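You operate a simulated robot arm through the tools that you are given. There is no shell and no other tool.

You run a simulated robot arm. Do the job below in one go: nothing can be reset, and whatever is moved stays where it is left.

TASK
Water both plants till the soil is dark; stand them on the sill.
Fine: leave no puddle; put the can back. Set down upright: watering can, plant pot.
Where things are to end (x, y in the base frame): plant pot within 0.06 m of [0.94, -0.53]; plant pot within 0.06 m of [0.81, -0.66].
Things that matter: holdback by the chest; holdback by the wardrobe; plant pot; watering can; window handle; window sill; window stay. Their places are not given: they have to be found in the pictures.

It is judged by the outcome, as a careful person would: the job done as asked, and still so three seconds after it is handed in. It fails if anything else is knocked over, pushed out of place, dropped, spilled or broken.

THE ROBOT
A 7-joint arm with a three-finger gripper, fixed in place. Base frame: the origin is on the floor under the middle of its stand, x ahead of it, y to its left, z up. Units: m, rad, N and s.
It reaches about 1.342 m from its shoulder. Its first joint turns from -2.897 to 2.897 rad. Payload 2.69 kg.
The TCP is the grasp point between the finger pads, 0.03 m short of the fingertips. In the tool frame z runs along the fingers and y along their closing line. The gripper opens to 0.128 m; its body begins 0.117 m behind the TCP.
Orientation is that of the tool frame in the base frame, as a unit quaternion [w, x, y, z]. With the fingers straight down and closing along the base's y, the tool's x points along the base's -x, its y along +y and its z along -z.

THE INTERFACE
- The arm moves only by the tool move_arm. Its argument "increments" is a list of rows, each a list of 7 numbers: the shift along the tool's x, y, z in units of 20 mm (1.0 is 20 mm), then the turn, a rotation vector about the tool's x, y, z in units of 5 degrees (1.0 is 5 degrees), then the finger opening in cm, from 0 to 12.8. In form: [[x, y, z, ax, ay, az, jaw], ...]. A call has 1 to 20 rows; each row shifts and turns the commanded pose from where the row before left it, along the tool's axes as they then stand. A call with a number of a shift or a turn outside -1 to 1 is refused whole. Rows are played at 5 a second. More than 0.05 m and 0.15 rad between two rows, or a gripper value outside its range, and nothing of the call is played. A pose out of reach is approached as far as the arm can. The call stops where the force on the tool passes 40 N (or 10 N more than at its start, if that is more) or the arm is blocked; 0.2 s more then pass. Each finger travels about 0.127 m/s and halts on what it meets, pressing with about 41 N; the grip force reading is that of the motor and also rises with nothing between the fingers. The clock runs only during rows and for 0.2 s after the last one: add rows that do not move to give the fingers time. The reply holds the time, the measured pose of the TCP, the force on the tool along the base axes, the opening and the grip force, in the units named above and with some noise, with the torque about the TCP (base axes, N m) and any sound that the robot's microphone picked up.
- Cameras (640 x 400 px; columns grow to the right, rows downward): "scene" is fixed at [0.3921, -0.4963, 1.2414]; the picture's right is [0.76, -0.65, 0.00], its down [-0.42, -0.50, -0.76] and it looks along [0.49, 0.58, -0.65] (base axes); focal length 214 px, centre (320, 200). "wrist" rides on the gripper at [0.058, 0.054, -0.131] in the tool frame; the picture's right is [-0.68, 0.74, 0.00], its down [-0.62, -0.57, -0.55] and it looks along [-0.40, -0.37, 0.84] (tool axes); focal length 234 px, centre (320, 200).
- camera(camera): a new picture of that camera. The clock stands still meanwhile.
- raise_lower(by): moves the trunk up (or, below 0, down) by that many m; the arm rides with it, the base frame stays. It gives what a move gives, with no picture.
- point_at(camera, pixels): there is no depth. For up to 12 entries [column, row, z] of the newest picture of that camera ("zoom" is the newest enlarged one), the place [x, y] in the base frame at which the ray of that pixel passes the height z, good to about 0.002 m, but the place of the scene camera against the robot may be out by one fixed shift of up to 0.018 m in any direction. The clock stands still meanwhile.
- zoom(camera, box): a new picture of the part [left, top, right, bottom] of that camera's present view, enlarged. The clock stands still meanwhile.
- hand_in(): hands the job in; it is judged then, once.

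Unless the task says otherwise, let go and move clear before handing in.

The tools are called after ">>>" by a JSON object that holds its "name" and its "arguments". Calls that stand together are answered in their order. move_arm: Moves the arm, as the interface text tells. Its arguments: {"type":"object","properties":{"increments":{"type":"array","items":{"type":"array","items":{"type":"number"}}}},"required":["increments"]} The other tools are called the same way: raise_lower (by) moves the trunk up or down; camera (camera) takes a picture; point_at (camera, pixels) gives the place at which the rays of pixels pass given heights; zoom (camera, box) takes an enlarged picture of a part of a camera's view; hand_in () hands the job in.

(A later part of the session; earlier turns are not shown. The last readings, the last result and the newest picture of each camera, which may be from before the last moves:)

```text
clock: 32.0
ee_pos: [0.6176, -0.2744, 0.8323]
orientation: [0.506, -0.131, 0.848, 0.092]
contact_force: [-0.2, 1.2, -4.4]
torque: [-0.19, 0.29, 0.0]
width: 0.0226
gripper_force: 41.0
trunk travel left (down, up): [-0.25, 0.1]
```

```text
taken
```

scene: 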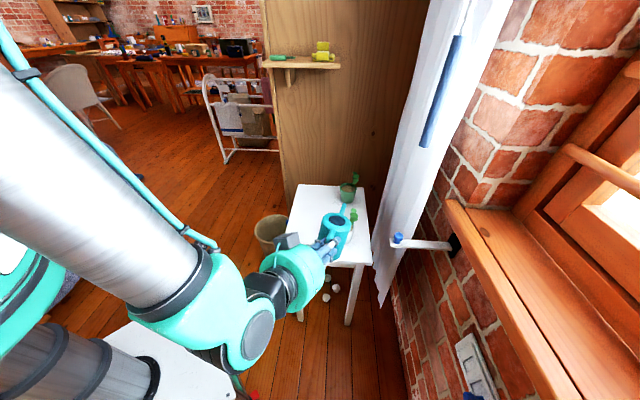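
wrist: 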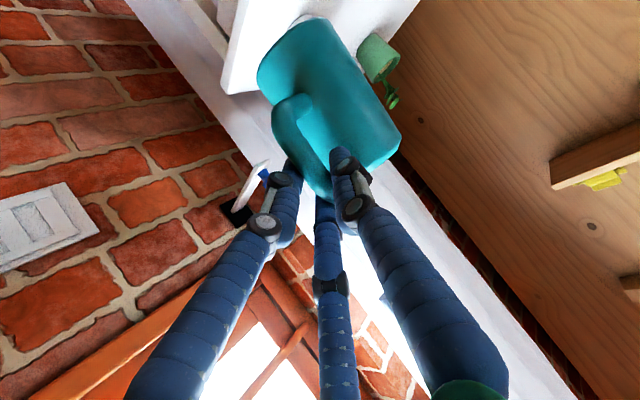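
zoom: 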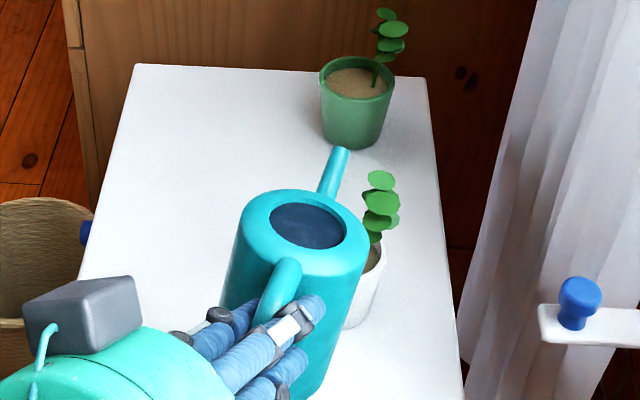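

The pot is mostly hidden behind the can, but the spout tip computes to (0.781, −0.155) versus pot centre (0.784, −0.166), so the alignment is close. I'll lower so the tip is ~3 cm above the rim and tilt a further 5.5°, listening for pouring.

>>> {"name": "move_arm", "arguments": {"increments": [[0.718, -0.128, 0.243, 0, 0, 0, 0], [0.718, -0.128, 0.243, 0, 0, 0, 0], [0.718, -0.128, 0.243, 0, 0, 0, 0], [0, 0, 0, 0.0893, 0.5242, -0.1405, 0], [0, 0, 0, 0.0893, 0.5242, -0.1405, 0], [0, 0, 0, 0, 0, 0, 0]]}}

>>> {"name": "zoom", "arguments": {"camera": "scene", "box": [290, 170, 390, 260]}}

>>> {"name": "zoom", "arguments": {"camera": "wrist", "box": [220, 0, 440, 160]}}

```text
clock: 33.4
ee_pos: [0.6129, -0.2837, 0.7855]
orientation: [0.466, -0.143, 0.87, 0.073]
contact_force: [-0.2, 0.2, -4.5]
torque: [-0.16, 0.22, -0.01]
width: 0.0226
gripper_force: 41.3
trunk travel left (down, up): [-0.25, 0.1]
```

```text
4.44 times, centred on (340, 215) of scene
```

zoom: 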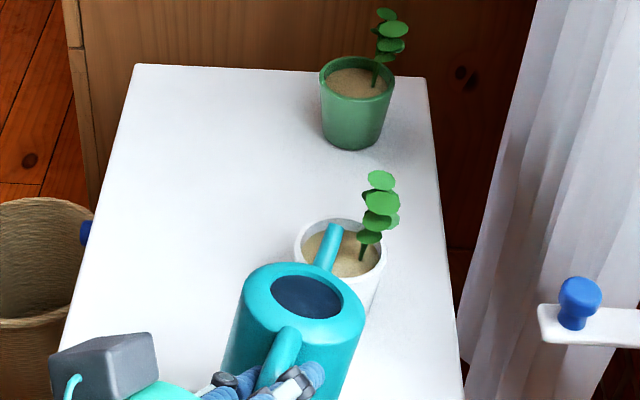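

```text
2.50 times, centred on (330, 80) of wrist
```

zoom: 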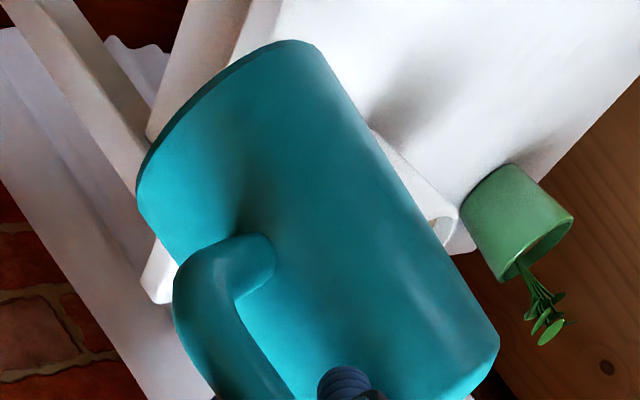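

The tip is now right over the white pot's soil (zoom 333,230; soil ellipse centred at 340,255) and nothing has poured yet at ~20° tilt. I'll tilt another 5° about the spout tip, nudging 5 mm toward the soil centre.

>>> {"name": "move_arm", "arguments": {"increments": [[-0.46, -0.07, -0.075, 0.0812, 0.4766, -0.1278, 0], [-0.46, -0.07, -0.075, 0.0812, 0.4766, -0.1278, 0], [0, 0, 0, 0, 0, 0, 0]]}}

>>> {"name": "zoom", "arguments": {"camera": "scene", "box": [300, 180, 380, 250]}}

```text
clock: 34.2
ee_pos: [0.6211, -0.2828, 0.803]
orientation: [0.432, -0.152, 0.887, 0.056]
contact_force: [0.6, -0.6, -3.9]
torque: [-0.2, 0.21, 0.0]
width: 0.0224
gripper_force: 40.1
trunk travel left (down, up): [-0.25, 0.1]
```

```text
5.71 times, centred on (340, 215) of scene
```

zoom: 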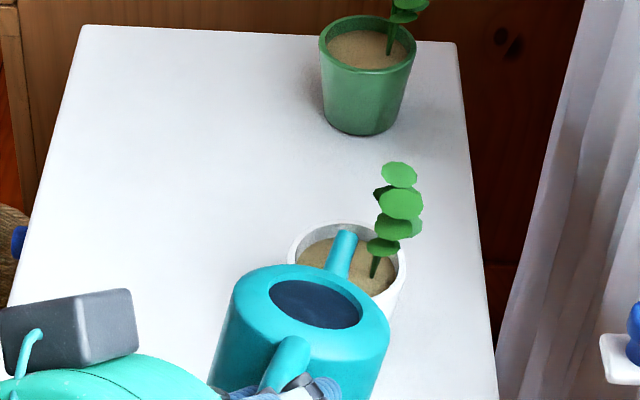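

No flow yet at ~25°. I'll tilt another 5° about the tip.

>>> {"name": "move_arm", "arguments": {"increments": [[-0.44, 0.05, -0.105, 0.0812, 0.4766, -0.1278, 0], [-0.44, 0.05, -0.105, 0.0812, 0.4766, -0.1278, 0], [0, 0, 0, 0, 0, 0, 0]]}}

>>> {"name": "zoom", "arguments": {"camera": "scene", "box": [300, 180, 380, 250]}}

```text
clock: 35.0
ee_pos: [0.6281, -0.2777, 0.8194]
orientation: [0.397, -0.16, 0.903, 0.038]
contact_force: [-0.2, 0.7, -2.9]
torque: [-0.15, 0.17, -0.03]
width: 0.0225
gripper_force: 40.6
trunk travel left (down, up): [-0.25, 0.1]
```

```text
5.71 times, centred on (340, 215) of scene
```

zoom: 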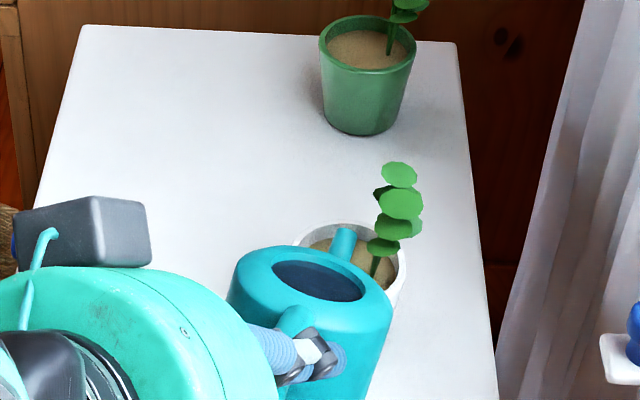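

The vertical force dropped from −4.5 to −2.9 N, which could mean water flowed or that something touches. I'll zoom closely on the pot before doing anything else.

>>> {"name": "zoom", "arguments": {"camera": "scene", "box": [330, 205, 362, 229]}}

>>> {"name": "zoom", "arguments": {"camera": "wrist", "box": [220, 0, 440, 160]}}

```text
16.00 times, centred on (346, 217) of scene
```

zoom: 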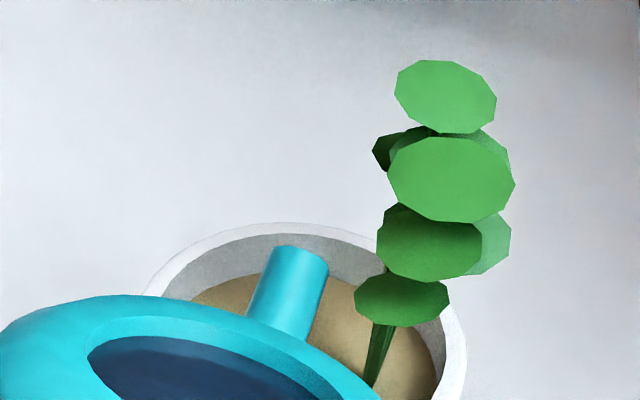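

```text
2.50 times, centred on (330, 80) of wrist
```

zoom: 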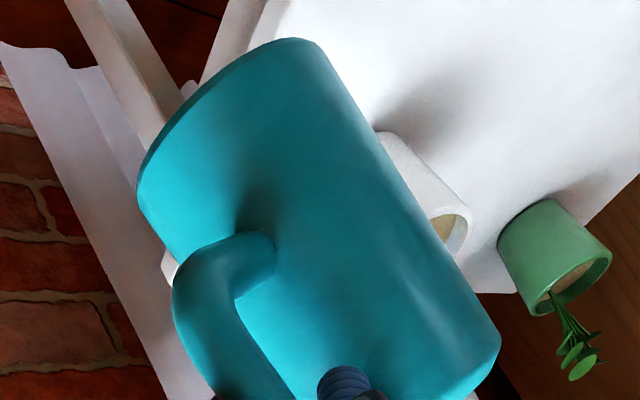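

The soil looks somewhat darker around the spout, so water is likely flowing. I'll hold one short step and compare the soil and force again.

>>> {"name": "move_arm", "arguments": {"increments": [[0, 0, 0, 0, 0, 0, 0]]}}

>>> {"name": "zoom", "arguments": {"camera": "scene", "box": [324, 178, 372, 234]}}

```text
clock: 35.4
ee_pos: [0.6276, -0.2776, 0.818]
orientation: [0.397, -0.161, 0.903, 0.038]
contact_force: [0.1, -0.7, -3.5]
torque: [-0.16, 0.14, 0.03]
width: 0.0224
gripper_force: 41.6
trunk travel left (down, up): [-0.25, 0.1]
```

```text
7.14 times, centred on (348, 206) of scene
```

zoom: 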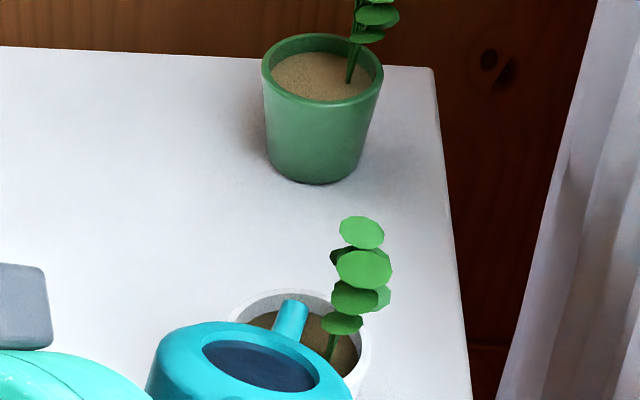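

The white pot's soil is now clearly darker than the green pot's, so it is being watered at this tilt. I'll hold another brief step and check.

>>> {"name": "move_arm", "arguments": {"increments": [[0, 0, 0, 0, 0, 0, 0]]}}

>>> {"name": "zoom", "arguments": {"camera": "scene", "box": [324, 178, 372, 234]}}

>>> {"name": "zoom", "arguments": {"camera": "scene", "box": [330, 205, 362, 229]}}

```text
clock: 35.8
ee_pos: [0.6273, -0.2771, 0.819]
orientation: [0.397, -0.161, 0.903, 0.038]
contact_force: [0.6, -0.2, -3.9]
torque: [-0.2, 0.18, -0.01]
width: 0.0227
gripper_force: 41.2
trunk travel left (down, up): [-0.25, 0.1]
```

```text
7.14 times, centred on (348, 206) of scene
```

zoom: 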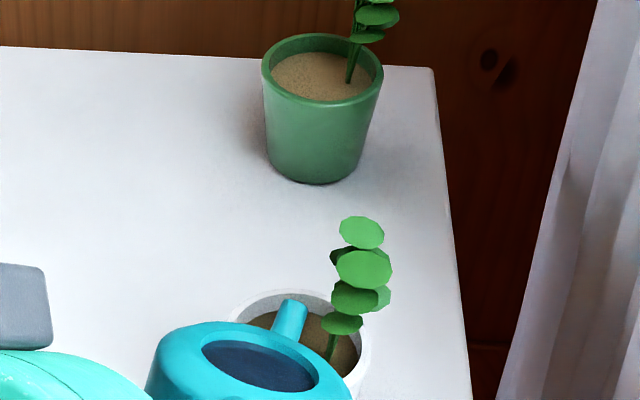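

```text
16.00 times, centred on (346, 217) of scene
```

zoom: 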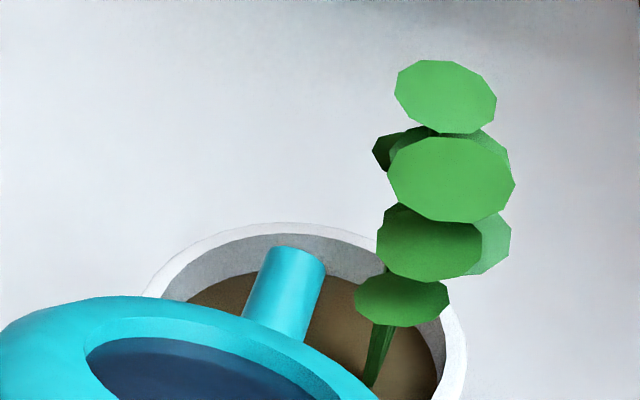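

The soil has gone from tan to mid-brown. I'll hold one more step and compare at the same zoom to see whether flow continues.

>>> {"name": "move_arm", "arguments": {"increments": [[0, 0, 0, 0, 0, 0, 0], [0, 0, 0, 0, 0, 0, 0]]}}

>>> {"name": "zoom", "arguments": {"camera": "scene", "box": [330, 205, 362, 229]}}

```text
clock: 36.4
ee_pos: [0.6281, -0.2771, 0.8191]
orientation: [0.396, -0.161, 0.903, 0.039]
contact_force: [-0.1, 0.8, -4.4]
torque: [-0.19, 0.16, -0.01]
width: 0.0222
gripper_force: 40.6
trunk travel left (down, up): [-0.25, 0.1]
```

```text
16.00 times, centred on (346, 217) of scene
```

zoom: 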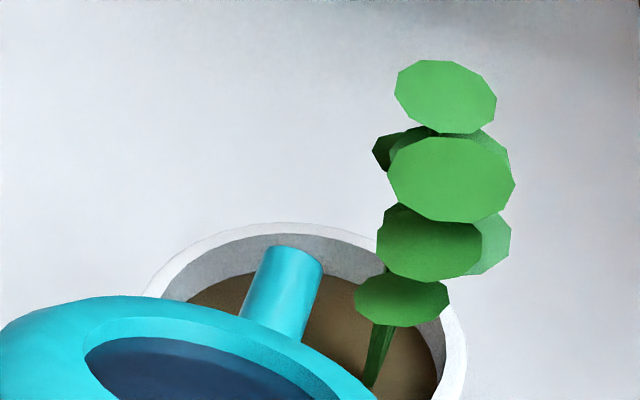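

The soil colour no longer changes, so the flow stopped once the level dropped below the spout lip. I'll tilt another 2.5° and wait briefly.

>>> {"name": "move_arm", "arguments": {"increments": [[-0.43, 0.04, -0.125, 0.0812, 0.4766, -0.1278, 0], [0, 0, 0, 0, 0, 0, 0], [0, 0, 0, 0, 0, 0, 0]]}}

>>> {"name": "zoom", "arguments": {"camera": "scene", "box": [330, 205, 362, 229]}}

>>> {"name": "zoom", "arguments": {"camera": "scene", "box": [324, 178, 372, 234]}}

```text
clock: 37.2
ee_pos: [0.6319, -0.2762, 0.8266]
orientation: [0.38, -0.164, 0.91, 0.029]
contact_force: [0.4, 0.8, -4.1]
torque: [-0.16, 0.19, -0.02]
width: 0.0223
gripper_force: 41.0
trunk travel left (down, up): [-0.25, 0.1]
```

```text
16.00 times, centred on (346, 217) of scene
```

zoom: 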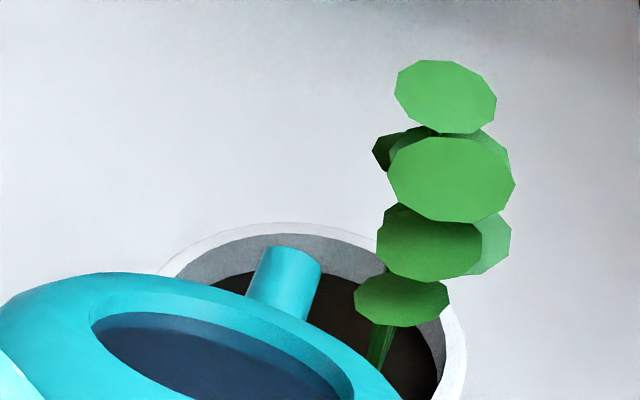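

```text
7.14 times, centred on (348, 206) of scene
```

zoom: 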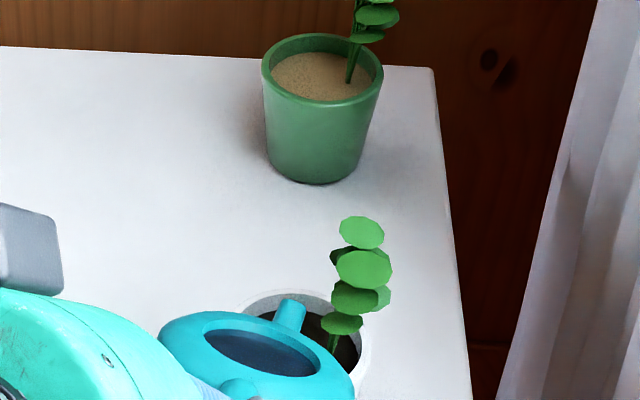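

The white pot's soil is now dark brown-black, so it's watered. I'll tilt the can back at once and raise it clear of the plant.

>>> {"name": "move_arm", "arguments": {"increments": [[0, 0, 0, -0.1624, -0.9531, 0.2555, 0], [0, 0, 0, -0.1624, -0.9531, 0.2555, 0], [0, 0, 0, -0.1624, -0.9531, 0.2555, 0], [0, 0, 0, 0, 0, 0, 0]]}}

>>> {"name": "zoom", "arguments": {"camera": "scene", "box": [300, 170, 390, 250]}}

```text
clock: 38.2
ee_pos: [0.6301, -0.2759, 0.8265]
orientation: [0.485, -0.137, 0.86, 0.081]
contact_force: [-0.5, -0.1, -4.2]
torque: [-0.19, 0.24, -0.02]
width: 0.0221
gripper_force: 40.7
trunk travel left (down, up): [-0.25, 0.1]
```

```text
5.00 times, centred on (345, 210) of scene
```

zoom: 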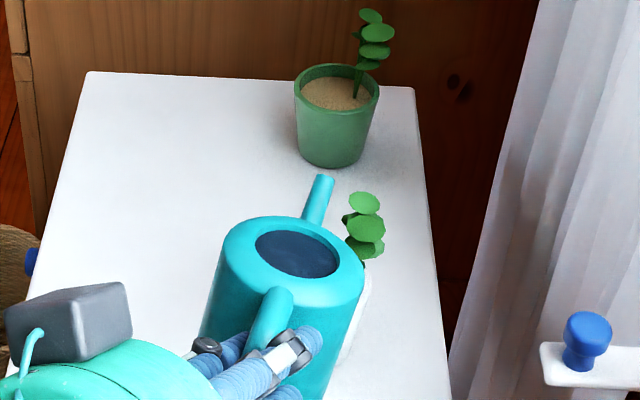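

No puddle is visible around the white pot. I'll lift straight up 10 cm and tilt back another 8°.

>>> {"name": "move_arm", "arguments": {"increments": [[-0.857, 0.007, -0.517, 0, 0, 0, 0], [-0.857, 0.007, -0.517, 0, 0, 0, 0], [-0.857, 0.007, -0.517, 0, 0, 0, 0], [-0.857, 0.007, -0.517, 0, 0, 0, 0], [-0.857, 0.007, -0.517, 0, 0, 0, 0], [0, 0, 0, -0.13, -0.7625, 0.2044, 0], [0, 0, 0, -0.13, -0.7625, 0.2044, 0], [0, 0, 0, 0, 0, 0, 0]]}}

>>> {"name": "zoom", "arguments": {"camera": "scene", "box": [280, 150, 400, 260]}}

```text
clock: 40.0
ee_pos: [0.631, -0.2756, 0.9263]
orientation: [0.538, -0.121, 0.827, 0.108]
contact_force: [0.1, 0.3, -3.7]
torque: [-0.22, 0.22, 0.0]
width: 0.0221
gripper_force: 41.0
trunk travel left (down, up): [-0.25, 0.1]
```

```text
3.64 times, centred on (340, 205) of scene
```

zoom: 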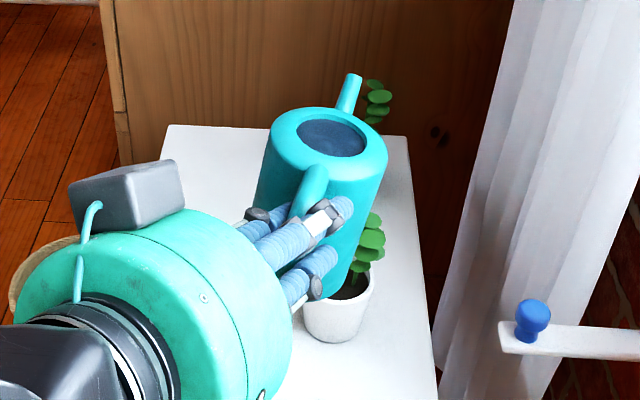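

White pot's soil is dark and the table is dry around it. I'll carry the can high over to the green pot's approach spot and yaw −30° so the spout points nearly along +x.

>>> {"name": "move_arm", "arguments": {"increments": [[-0.312, 0.86, 0.775, 0, 0, 0, 0], [-0.312, 0.86, 0.775, 0, 0, 0, 0], [-0.312, 0.86, 0.775, 0, 0, 0, 0], [-0.312, 0.86, 0.775, 0, 0, 0, 0], [-0.312, 0.86, 0.775, 0, 0, 0, 0], [-0.312, 0.86, 0.775, 0, 0, 0, 0], [-0.312, 0.86, 0.775, 0, 0, 0, 0], [-0.312, 0.86, 0.775, 0, 0, 0, 0], [-0.312, 0.86, 0.775, 0, 0, 0, 0], [-0.312, 0.86, 0.775, 0, 0, 0, 0], [0, 0, 0, 0.916, -0.0484, 0.397, 0], [0, 0, 0, 0.916, -0.0484, 0.397, 0], [0, 0, 0, 0.916, -0.0484, 0.397, 0], [0, 0, 0, 0.916, -0.0484, 0.397, 0], [0, 0, 0, 0.916, -0.0484, 0.397, 0], [0, 0, 0, 0.916, -0.0484, 0.397, 0], [0, 0, 0, 0, 0, 0, 0]]}}

>>> {"name": "camera", "arguments": {"camera": "scene"}}

>>> {"name": "zoom", "arguments": {"camera": "scene", "box": [290, 120, 400, 240]}}

```text
clock: 43.6
ee_pos: [0.7306, -0.0714, 0.9299]
orientation: [0.547, 0.001, 0.837, 0.031]
contact_force: [-0.1, 0.0, -4.0]
torque: [-0.2, 0.32, 0.0]
width: 0.0222
gripper_force: 40.8
out of reach, approached as far as the arm can: row 14, 15, 16
trunk travel left (down, up): [-0.25, 0.1]
```

```text
taken
```

scene: 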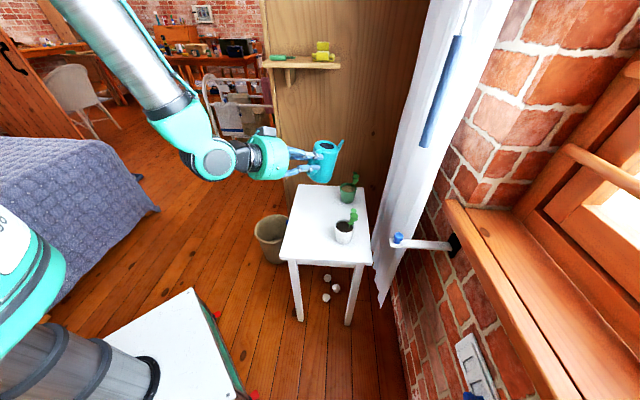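

```text
3.33 times, centred on (345, 180) of scene
```

zoom: 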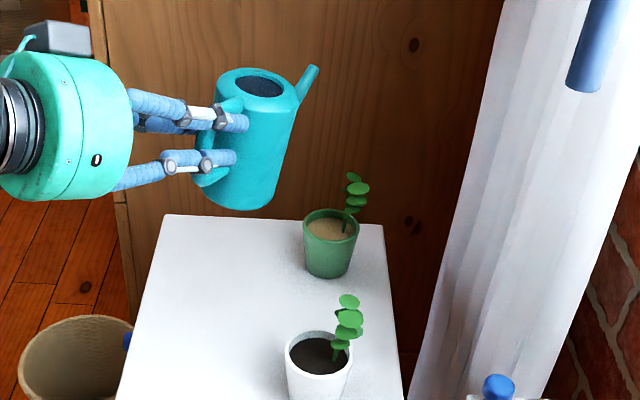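

The wrist reached its yaw limit at azimuth ~3°, which leaves the spout at about azimuth 22°, tip near (0.924, 0.007). That still works for the green pot, so I'll move down behind it and tilt to about 20°.

>>> {"name": "move_arm", "arguments": {"increments": [[0.818, -0.289, 0.575, 0, 0, 0, 0], [0.818, -0.289, 0.575, 0, 0, 0, 0], [0.818, -0.289, 0.575, 0, 0, 0, 0], [0.818, -0.289, 0.575, 0, 0, 0, 0], [0.818, -0.289, 0.575, 0, 0, 0, 0], [0.818, -0.289, 0.575, 0, 0, 0, 0], [0, 0, 0, 0.1111, 0.4899, -0.1526, 0], [0, 0, 0, 0.1111, 0.4899, -0.1526, 0], [0, 0, 0, 0.1111, 0.4899, -0.1526, 0], [0, 0, 0, 0, 0, 0, 0]]}}

>>> {"name": "zoom", "arguments": {"camera": "scene", "box": [300, 150, 390, 240]}}

```text
clock: 45.8
ee_pos: [0.7473, -0.1009, 0.8307]
orientation: [0.49, -0.007, 0.871, 0.016]
contact_force: [-0.6, 0.1, -4.3]
torque: [-0.17, 0.27, 0.01]
width: 0.022
gripper_force: 40.1
out of reach, approached as far as the arm can: row 9
trunk travel left (down, up): [-0.25, 0.1]
```

```text
4.44 times, centred on (345, 195) of scene
```

zoom: 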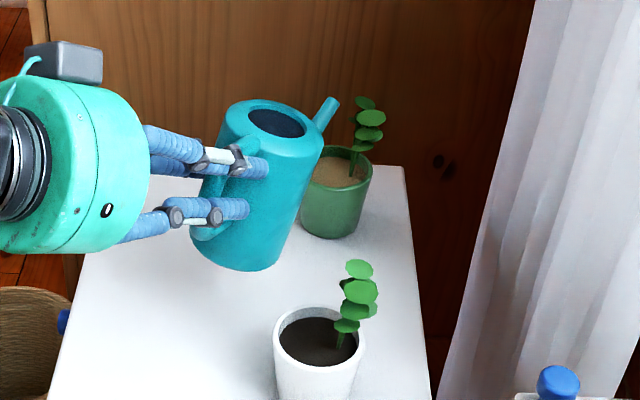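

Row 9 hit the limit, leaving the tip at about (0.929, −0.027, 0.774), still short of the pot. I'll yaw 4° away from the limit, shift forward slightly, and tilt up to ~24° while still above the pot.

>>> {"name": "move_arm", "arguments": {"increments": [[0, 0, 0, -0.683, 0.017, -0.414, 0], [-0.18, -0.21, 0.56, 0, 0, 0, 0], [-0.18, -0.21, 0.56, 0, 0, 0, 0], [0, 0, 0, 0.0921, 0.4376, -0.1343, 0], [0, 0, 0, 0.0921, 0.4376, -0.1343, 0], [0, 0, 0, 0.0921, 0.4376, -0.1343, 0], [0, 0, 0, 0, 0, 0, 0]]}}

>>> {"name": "zoom", "arguments": {"camera": "scene", "box": [300, 150, 390, 240]}}

```text
clock: 47.4
ee_pos: [0.7711, -0.1059, 0.8244]
orientation: [0.443, -0.048, 0.895, 0.002]
contact_force: [0.3, 0.7, -4.2]
torque: [-0.12, 0.19, -0.02]
width: 0.0223
gripper_force: 41.3
trunk travel left (down, up): [-0.25, 0.1]
```

```text
4.44 times, centred on (345, 195) of scene
```

zoom: 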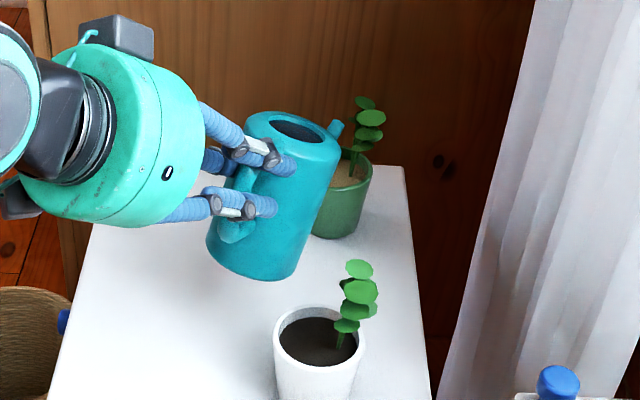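

The pose is reached and the tip is at about (0.945, −0.022, 0.744), right over the green pot. I'll tilt 6° more in place, which should bring the tip to ~0.72 without starting the flow.

>>> {"name": "move_arm", "arguments": {"increments": [[0, 0, 0.11, 0.114, 0.5604, -0.18, 0], [0, 0, 0.11, 0.114, 0.5604, -0.18, 0], [0, 0, 0, 0, 0, 0, 0]]}}

>>> {"name": "zoom", "arguments": {"camera": "scene", "box": [325, 160, 373, 208]}}

>>> {"name": "camera", "arguments": {"camera": "wrist"}}

```text
clock: 48.2
ee_pos: [0.7753, -0.1081, 0.8225]
orientation: [0.398, -0.058, 0.915, -0.015]
contact_force: [-0.4, 0.0, -4.8]
torque: [-0.12, 0.18, 0.0]
width: 0.0218
gripper_force: 40.8
trunk travel left (down, up): [-0.25, 0.1]
```

```text
8.33 times, centred on (349, 184) of scene
```

zoom: 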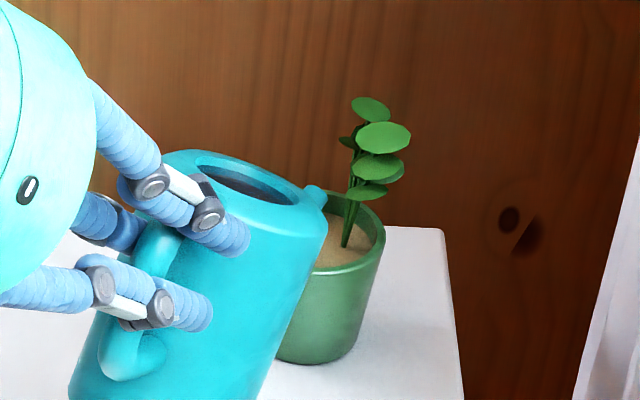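

```text
taken
```

wrist: 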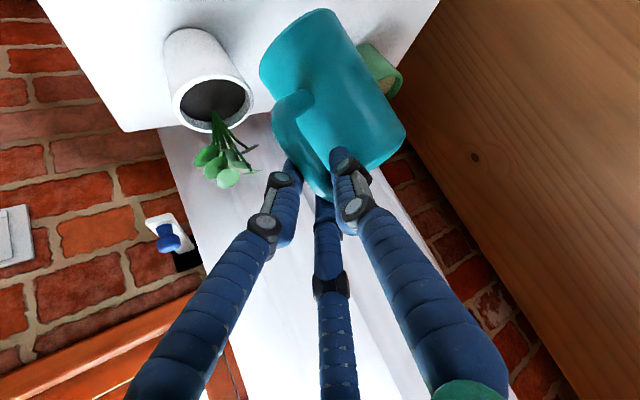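

The tip projects to (0.940, −0.028, 0.72), over the near part of the green pot's soil, with the soil still tan. I'll tilt 2.5° about the tip and watch the visible soil.

>>> {"name": "move_arm", "arguments": {"increments": [[-0.425, 0.04, -0.13, 0.095, 0.467, -0.15, 0], [0, 0, 0, 0, 0, 0, 0]]}}

>>> {"name": "zoom", "arguments": {"camera": "scene", "box": [325, 160, 373, 208]}}

```text
clock: 48.8
ee_pos: [0.7787, -0.106, 0.8288]
orientation: [0.379, -0.062, 0.923, -0.023]
contact_force: [0.6, -0.1, -4.4]
torque: [-0.13, 0.19, 0.02]
width: 0.0222
gripper_force: 40.8
trunk travel left (down, up): [-0.25, 0.1]
```

```text
8.33 times, centred on (349, 184) of scene
```

zoom: 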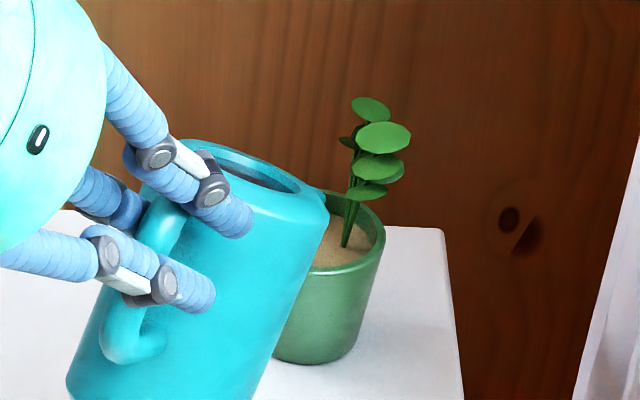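

Soil is still tan at ~32.5°. I'll tilt another 2.5° about the tip and wait.

>>> {"name": "move_arm", "arguments": {"increments": [[-0.42, 0.04, -0.15, 0.095, 0.467, -0.15, 0], [0, 0, 0, 0, 0, 0, 0]]}}

>>> {"name": "zoom", "arguments": {"camera": "scene", "box": [325, 160, 373, 208]}}

```text
clock: 49.4
ee_pos: [0.7827, -0.1035, 0.8368]
orientation: [0.36, -0.067, 0.93, -0.031]
contact_force: [-0.1, -0.7, -4.5]
torque: [-0.16, 0.13, 0.0]
width: 0.022
gripper_force: 41.1
trunk travel left (down, up): [-0.25, 0.1]
```

```text
8.33 times, centred on (349, 184) of scene
```

zoom: 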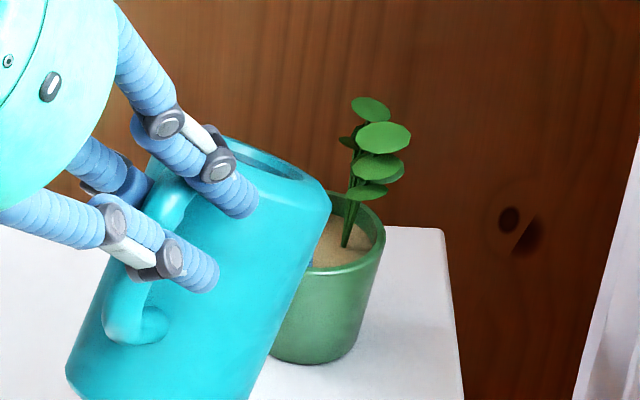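

At an estimated 35° the visible soil is still tan, which is suspicious. I'll look closely from both cameras for any flow or puddle before tilting more.

>>> {"name": "zoom", "arguments": {"camera": "wrist", "box": [320, 0, 480, 120]}}

>>> {"name": "zoom", "arguments": {"camera": "scene", "box": [337, 170, 361, 190]}}

>>> {"name": "zoom", "arguments": {"camera": "scene", "box": [270, 150, 400, 270]}}

```text
3.33 times, centred on (400, 60) of wrist
```

zoom: 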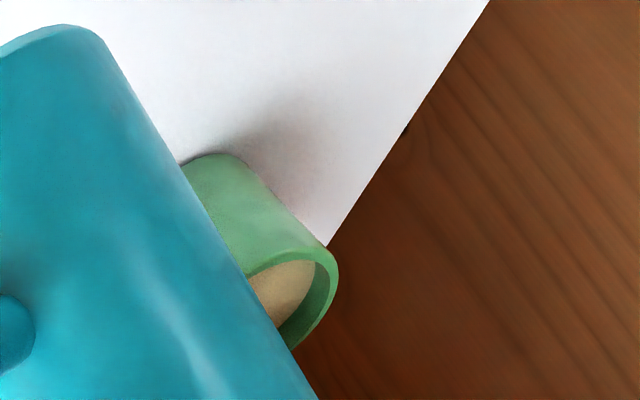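

```text
16.00 times, centred on (349, 180) of scene
```

zoom: 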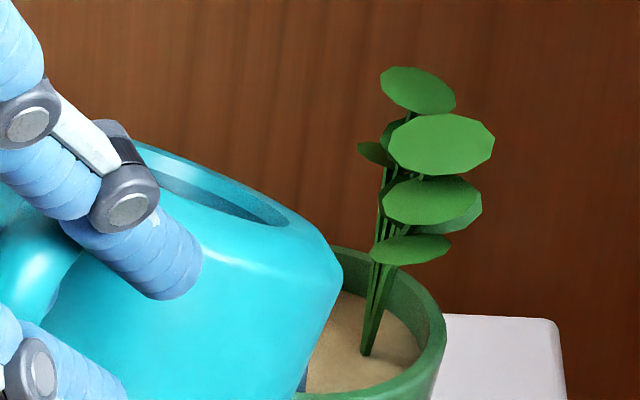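

```text
3.33 times, centred on (335, 210) of scene
```

zoom: 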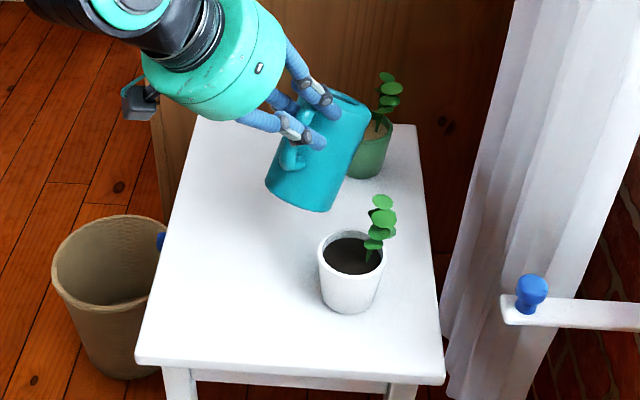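

No water has landed anywhere: table dry, soil tan. The can may have shifted in the grip, so I'll compare the wrist view of the can with the earlier one.

>>> {"name": "camera", "arguments": {"camera": "wrist"}}

>>> {"name": "zoom", "arguments": {"camera": "wrist", "box": [220, 0, 440, 160]}}

```text
taken
```

wrist: 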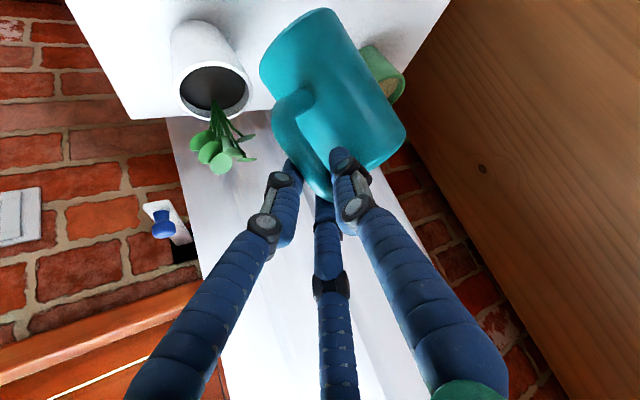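

```text
2.50 times, centred on (330, 80) of wrist
```

zoom: 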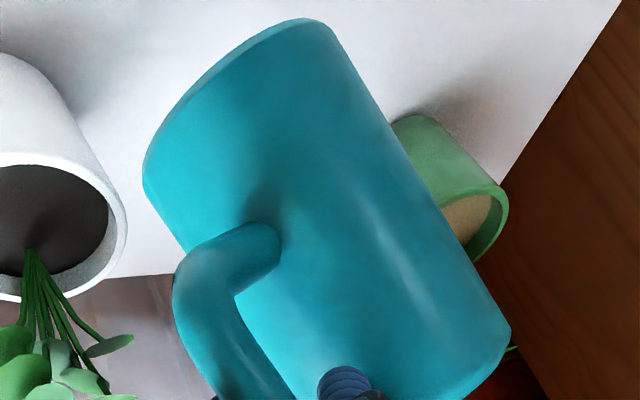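

The can sits essentially the same in the grip (shifted ~5 mm), so the tilt estimate of about 35° holds. I'll wait briefly at this tilt and re-check both the soil and the table.

>>> {"name": "move_arm", "arguments": {"increments": [[0, 0, 0, 0, 0, 0, 0], [0, 0, 0, 0, 0, 0, 0]]}}

>>> {"name": "zoom", "arguments": {"camera": "scene", "box": [325, 160, 373, 208]}}

>>> {"name": "zoom", "arguments": {"camera": "wrist", "box": [320, 0, 480, 120]}}

```text
clock: 50.0
ee_pos: [0.7829, -0.1038, 0.8365]
orientation: [0.36, -0.067, 0.93, -0.03]
contact_force: [0.4, -0.9, -4.1]
torque: [-0.13, 0.2, 0.01]
width: 0.0224
gripper_force: 40.5
trunk travel left (down, up): [-0.25, 0.1]
```

```text
8.33 times, centred on (349, 184) of scene
```

zoom: 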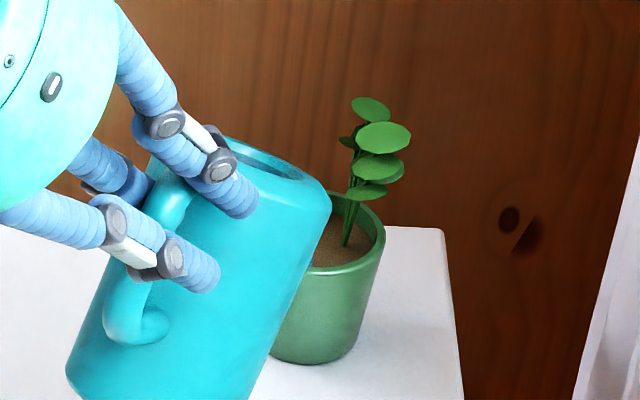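

```text
3.33 times, centred on (400, 60) of wrist
```

zoom: 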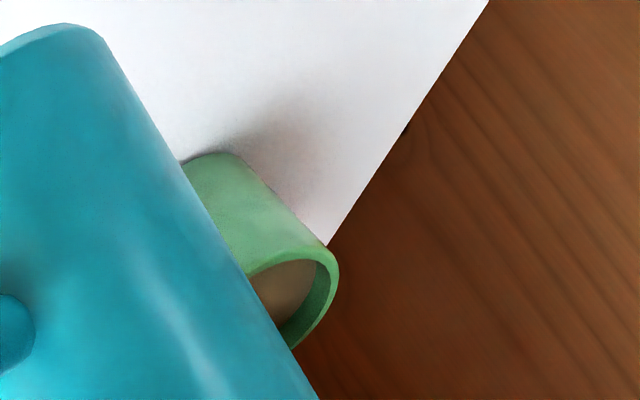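

The green pot's soil has begun to darken, so water is flowing into it with a little lag. I'll hold and monitor.

>>> {"name": "move_arm", "arguments": {"increments": [[0, 0, 0, 0, 0, 0, 0]]}}

>>> {"name": "zoom", "arguments": {"camera": "scene", "box": [325, 160, 373, 208]}}

>>> {"name": "zoom", "arguments": {"camera": "wrist", "box": [320, 0, 480, 120]}}

```text
clock: 50.4
ee_pos: [0.7823, -0.1027, 0.8369]
orientation: [0.36, -0.066, 0.93, -0.031]
contact_force: [-0.5, 0.0, -4.0]
torque: [-0.12, 0.16, -0.01]
width: 0.0221
gripper_force: 40.5
trunk travel left (down, up): [-0.25, 0.1]
```

```text
8.33 times, centred on (349, 184) of scene
```

zoom: 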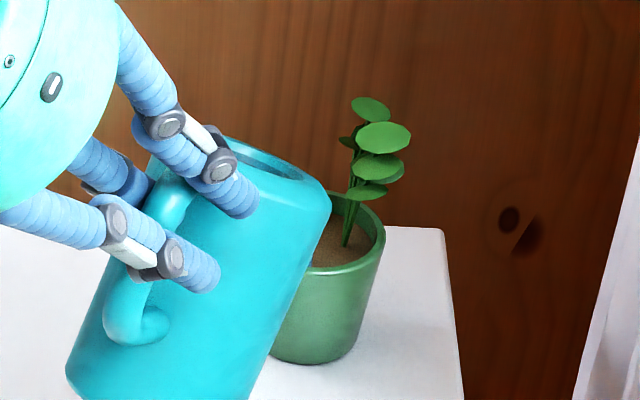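

```text
3.33 times, centred on (400, 60) of wrist
```

zoom: 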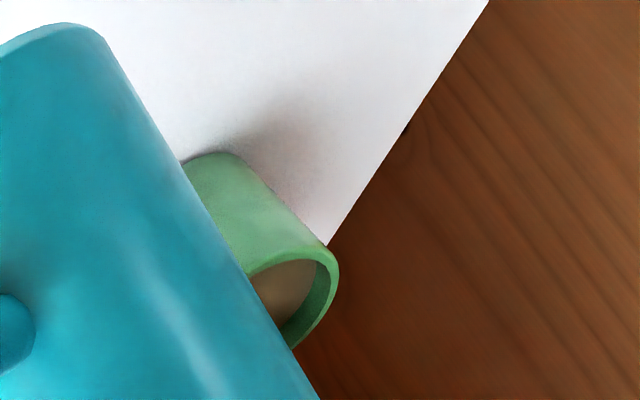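

Colour has plateaued at mid-brown, so I'll tilt another 2.5° about the tip and wait.

>>> {"name": "move_arm", "arguments": {"increments": [[-0.43, 0.045, -0.13, 0.095, 0.467, -0.15, 0], [0, 0, 0, 0, 0, 0, 0], [0, 0, 0, 0, 0, 0, 0]]}}

>>> {"name": "zoom", "arguments": {"camera": "scene", "box": [325, 160, 373, 208]}}

>>> {"name": "zoom", "arguments": {"camera": "wrist", "box": [320, 0, 480, 120]}}

```text
clock: 51.2
ee_pos: [0.7862, -0.1015, 0.8442]
orientation: [0.342, -0.07, 0.936, -0.039]
contact_force: [-0.3, -0.1, -5.4]
torque: [-0.12, 0.12, -0.01]
width: 0.0221
gripper_force: 41.1
trunk travel left (down, up): [-0.25, 0.1]
```

```text
8.33 times, centred on (349, 184) of scene
```

zoom: 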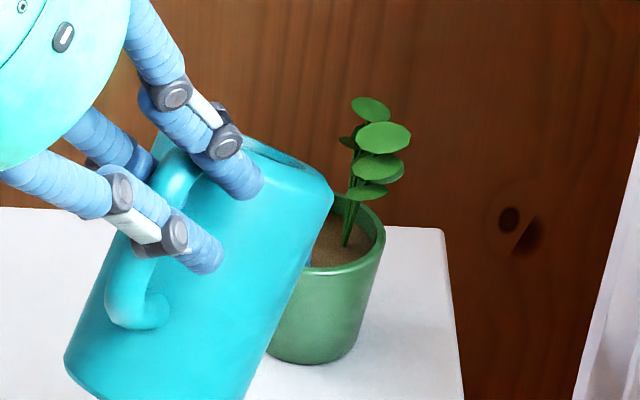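

```text
3.33 times, centred on (400, 60) of wrist
```

zoom: 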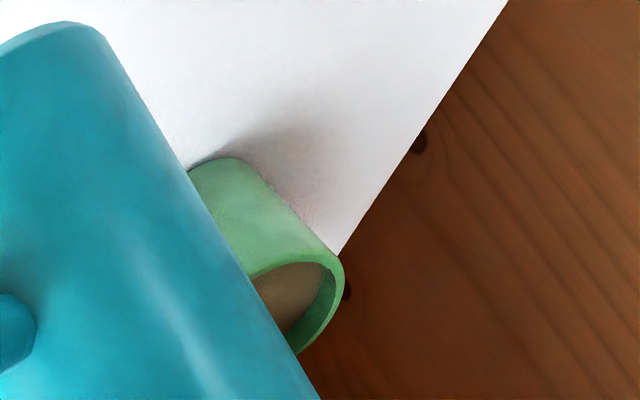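

I notice a small dark-blue patch near (310,258) between the can and the pot's rim. I'll zoom tightly there to see whether it is the water stream.

>>> {"name": "zoom", "arguments": {"camera": "scene", "box": [340, 180, 360, 200]}}

>>> {"name": "zoom", "arguments": {"camera": "scene", "box": [270, 160, 400, 270]}}

```text
16.00 times, centred on (350, 190) of scene
```

zoom: 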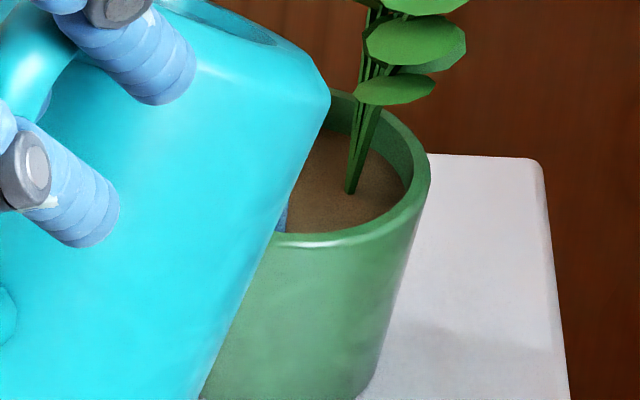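

```text
3.64 times, centred on (335, 215) of scene
```

zoom: 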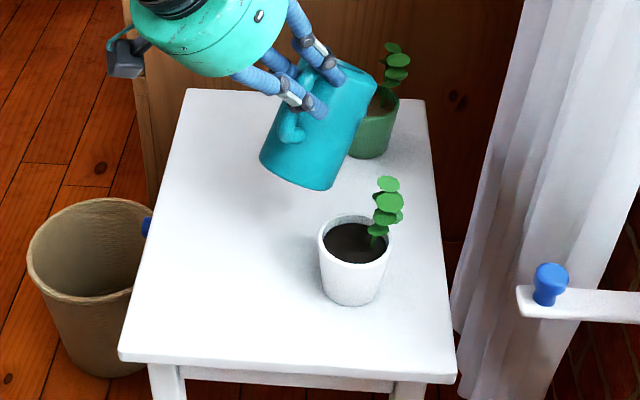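

That blue patch is the water stream falling inside the pot near its front-left, so flow continues. I'll shift the tip about 5 mm toward the pot's centre and hold.

>>> {"name": "move_arm", "arguments": {"increments": [[-0.15, 0.08, 0.14, 0, 0, 0, 0], [0, 0, 0, 0, 0, 0, 0]]}}

>>> {"name": "zoom", "arguments": {"camera": "scene", "box": [340, 180, 360, 200]}}

```text
clock: 51.8
ee_pos: [0.79, -0.1, 0.8433]
orientation: [0.342, -0.071, 0.936, -0.038]
contact_force: [0.4, 1.1, -4.0]
torque: [-0.12, 0.17, -0.02]
width: 0.0221
gripper_force: 40.6
trunk travel left (down, up): [-0.25, 0.1]
```

```text
16.00 times, centred on (350, 190) of scene
```

zoom: 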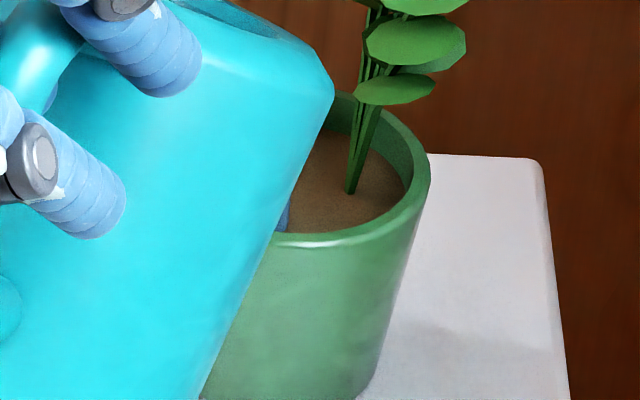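

The stream (blue at 283,215) is inside the pot and the soil is slowly darkening. I'll hold a bit longer.

>>> {"name": "move_arm", "arguments": {"increments": [[0, 0, 0, 0, 0, 0, 0], [0, 0, 0, 0, 0, 0, 0], [0, 0, 0, 0, 0, 0, 0]]}}

>>> {"name": "zoom", "arguments": {"camera": "scene", "box": [340, 180, 360, 200]}}

```text
clock: 52.6
ee_pos: [0.7896, -0.0986, 0.8433]
orientation: [0.342, -0.07, 0.936, -0.039]
contact_force: [0.3, 0.1, -4.6]
torque: [-0.14, 0.13, 0.02]
width: 0.0219
gripper_force: 41.5
trunk travel left (down, up): [-0.25, 0.1]
```

```text
16.00 times, centred on (350, 190) of scene
```

zoom: 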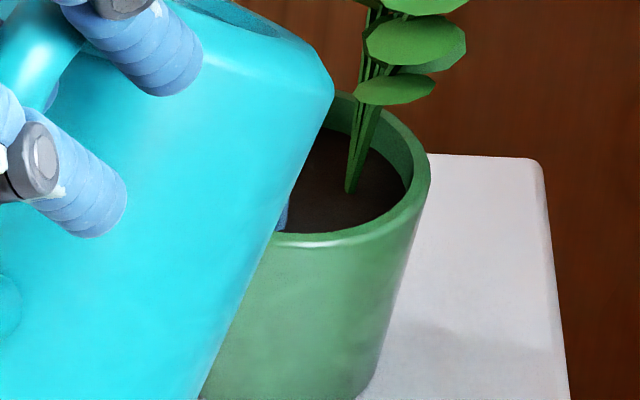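

The green pot's soil is now dark too. I'll tilt the can back immediately.

>>> {"name": "move_arm", "arguments": {"increments": [[0, 0, 0, -0.189, -0.934, 0.303, 0], [0, 0, 0, -0.189, -0.934, 0.303, 0], [0, 0, 0, -0.189, -0.934, 0.303, 0], [0, 0, 0, 0, 0, 0, 0]]}}

>>> {"name": "zoom", "arguments": {"camera": "scene", "box": [320, 155, 380, 205]}}

```text
clock: 53.6
ee_pos: [0.7918, -0.1001, 0.8437]
orientation: [0.454, -0.046, 0.89, 0.007]
contact_force: [0.6, 0.3, -4.8]
torque: [-0.18, 0.24, 0.03]
width: 0.022
gripper_force: 40.9
trunk travel left (down, up): [-0.25, 0.1]
```

```text
8.00 times, centred on (350, 180) of scene
```

zoom: 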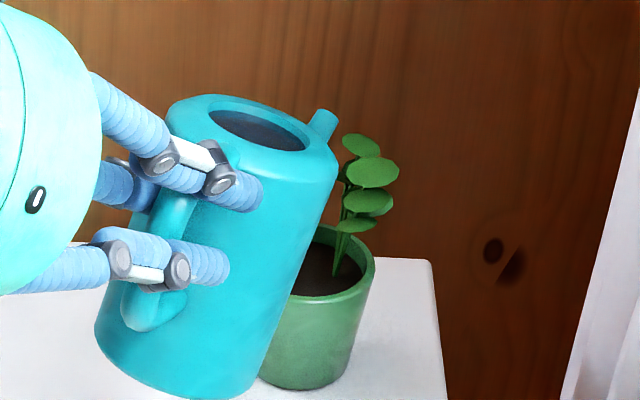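

Green is done with no drips visible. I'll raise the can 9 cm and tilt it back to near upright.

>>> {"name": "move_arm", "arguments": {"increments": [[-0.728, -0.026, -0.53, 0, 0, 0, 0], [-0.728, -0.026, -0.53, 0, 0, 0, 0], [-0.728, -0.026, -0.53, 0, 0, 0, 0], [-0.728, -0.026, -0.53, 0, 0, 0, 0], [-0.728, -0.026, -0.53, 0, 0, 0, 0], [0, 0, 0, -0.189, -0.934, 0.303, 0], [0, 0, 0, -0.189, -0.934, 0.303, 0], [0, 0, 0, 0, 0, 0, 0]]}}

>>> {"name": "zoom", "arguments": {"camera": "scene", "box": [290, 120, 400, 240]}}

```text
clock: 55.4
ee_pos: [0.7899, -0.0981, 0.9343]
orientation: [0.523, -0.028, 0.851, 0.037]
contact_force: [0.0, 1.0, -4.2]
torque: [-0.19, 0.3, 0.0]
width: 0.0216
gripper_force: 41.0
trunk travel left (down, up): [-0.25, 0.1]
```

```text
3.33 times, centred on (345, 180) of scene
```

zoom: 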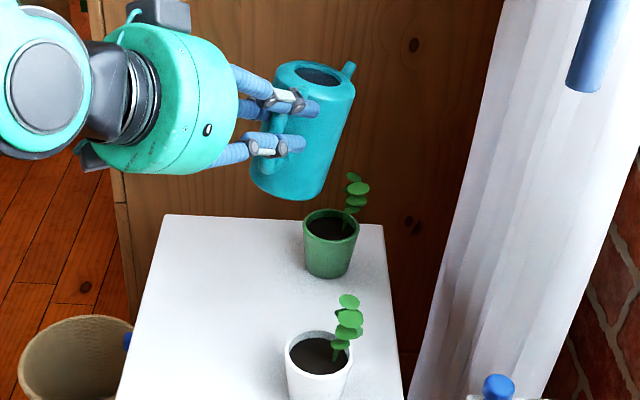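

Both soils are dark and the table looks dry. I'll now yaw +18°, level the can, and carry it back above its original spot near (0.760, 0.034).

>>> {"name": "move_arm", "arguments": {"increments": [[0, 0, 0, -0.803, 0.0304, -0.405, 0], [0, 0, 0, -0.803, 0.0304, -0.405, 0], [0, 0, 0, -0.803, 0.0304, -0.405, 0], [0, 0, 0, -0.803, 0.0304, -0.405, 0], [0, 0, 0, -0.1016, -0.7896, 0.0832, 0], [0, 0, 0, -0.1016, -0.7896, 0.0832, 0], [0, 0, 0, -0.1016, -0.7896, 0.0832, 0], [0.433, 0.887, -0.328, 0, 0, 0, 0], [0.433, 0.887, -0.328, 0, 0, 0, 0], [0.433, 0.887, -0.328, 0, 0, 0, 0], [0.433, 0.887, -0.328, 0, 0, 0, 0], [0.433, 0.887, -0.328, 0, 0, 0, 0], [0.433, 0.887, -0.328, 0, 0, 0, 0], [0, 0, 0, 0, 0, 0, 0]]}}

>>> {"name": "camera", "arguments": {"camera": "scene"}}

>>> {"name": "zoom", "arguments": {"camera": "scene", "box": [260, 120, 370, 240]}}

```text
clock: 58.4
ee_pos: [0.6997, -0.0217, 0.902]
orientation: [0.59, -0.147, 0.779, 0.152]
contact_force: [0.9, 0.5, -4.2]
torque: [-0.31, 0.25, 0.0]
width: 0.0218
gripper_force: 40.9
trunk travel left (down, up): [-0.25, 0.1]
```

```text
taken
```

scene: 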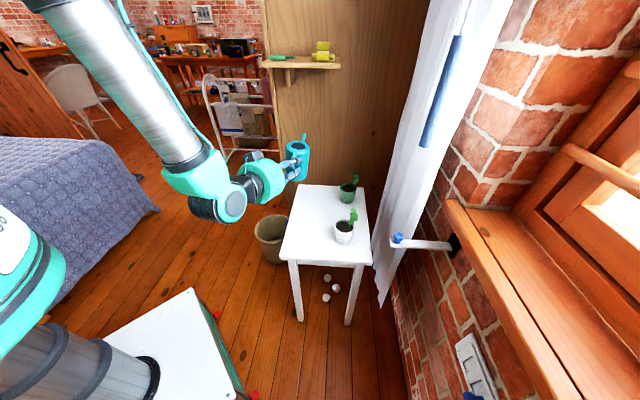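

```text
3.33 times, centred on (315, 180) of scene
```

zoom: 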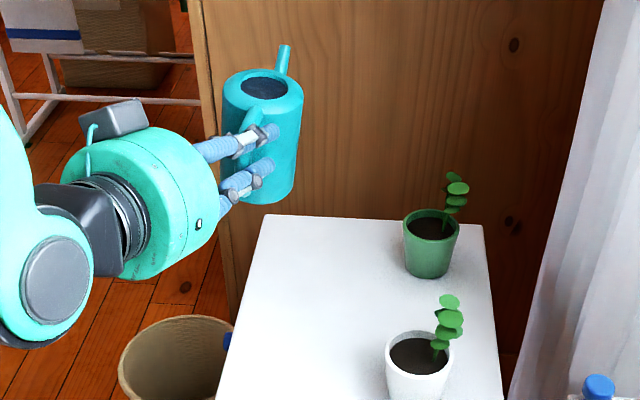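

The can is above its original spot with its spout again at azimuth ~43°; its rim computes to (0.761, 0.053), so I need about (−0.008, −0.024). I'll zoom in to judge uprightness before lowering.

>>> {"name": "zoom", "arguments": {"camera": "scene", "box": [270, 125, 330, 190]}}

>>> {"name": "camera", "arguments": {"camera": "wrist"}}

```text
6.15 times, centred on (300, 158) of scene
```

zoom: 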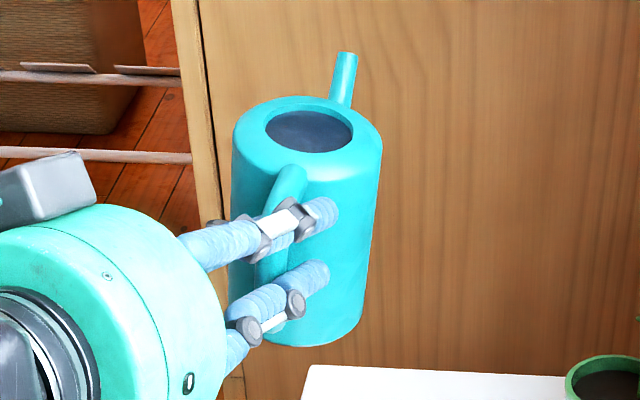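

```text
taken
```

wrist: 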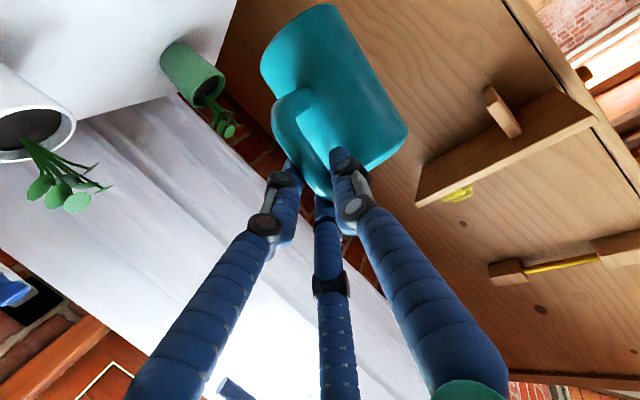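

The hand has rolled ~3.6°, leaning the can slightly toward the window, otherwise it's near upright. I'll take out that roll, shift to the original spot and lower to about 5 cm above the table.

>>> {"name": "move_arm", "arguments": {"increments": [[0, 0, 0, 0.148, -0.313, -0.632, 0], [0.863, -0.134, 0.078, 0, 0, 0, 0], [0.863, -0.134, 0.078, 0, 0, 0, 0], [0.863, -0.134, 0.078, 0, 0, 0, 0], [0.863, -0.134, 0.078, 0, 0, 0, 0], [0.863, -0.134, 0.078, 0, 0, 0, 0], [0.863, -0.134, 0.078, 0, 0, 0, 0], [0.863, -0.134, 0.078, 0, 0, 0, 0], [0, 0, 0, 0, 0, 0, 0]]}}

>>> {"name": "zoom", "arguments": {"camera": "scene", "box": [260, 140, 360, 240]}}

```text
clock: 60.4
ee_pos: [0.7063, -0.0504, 0.7831]
orientation: [0.603, -0.161, 0.769, 0.137]
contact_force: [-0.6, -0.5, -5.5]
torque: [-0.29, 0.27, 0.01]
width: 0.0222
gripper_force: 40.8
out of reach, approached as far as the arm can: row 4, 5, 7
trunk travel left (down, up): [-0.25, 0.1]
```

```text
4.00 times, centred on (310, 190) of scene
```

zoom: 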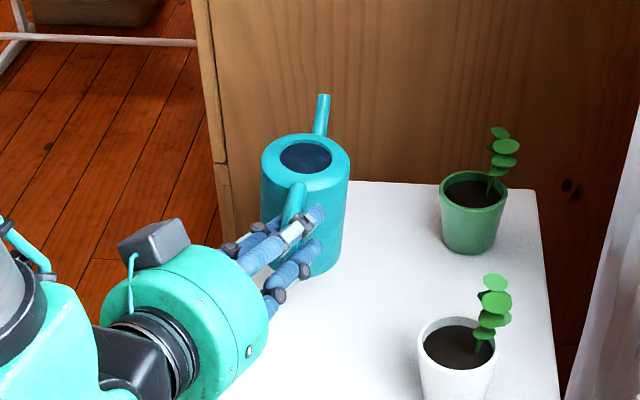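

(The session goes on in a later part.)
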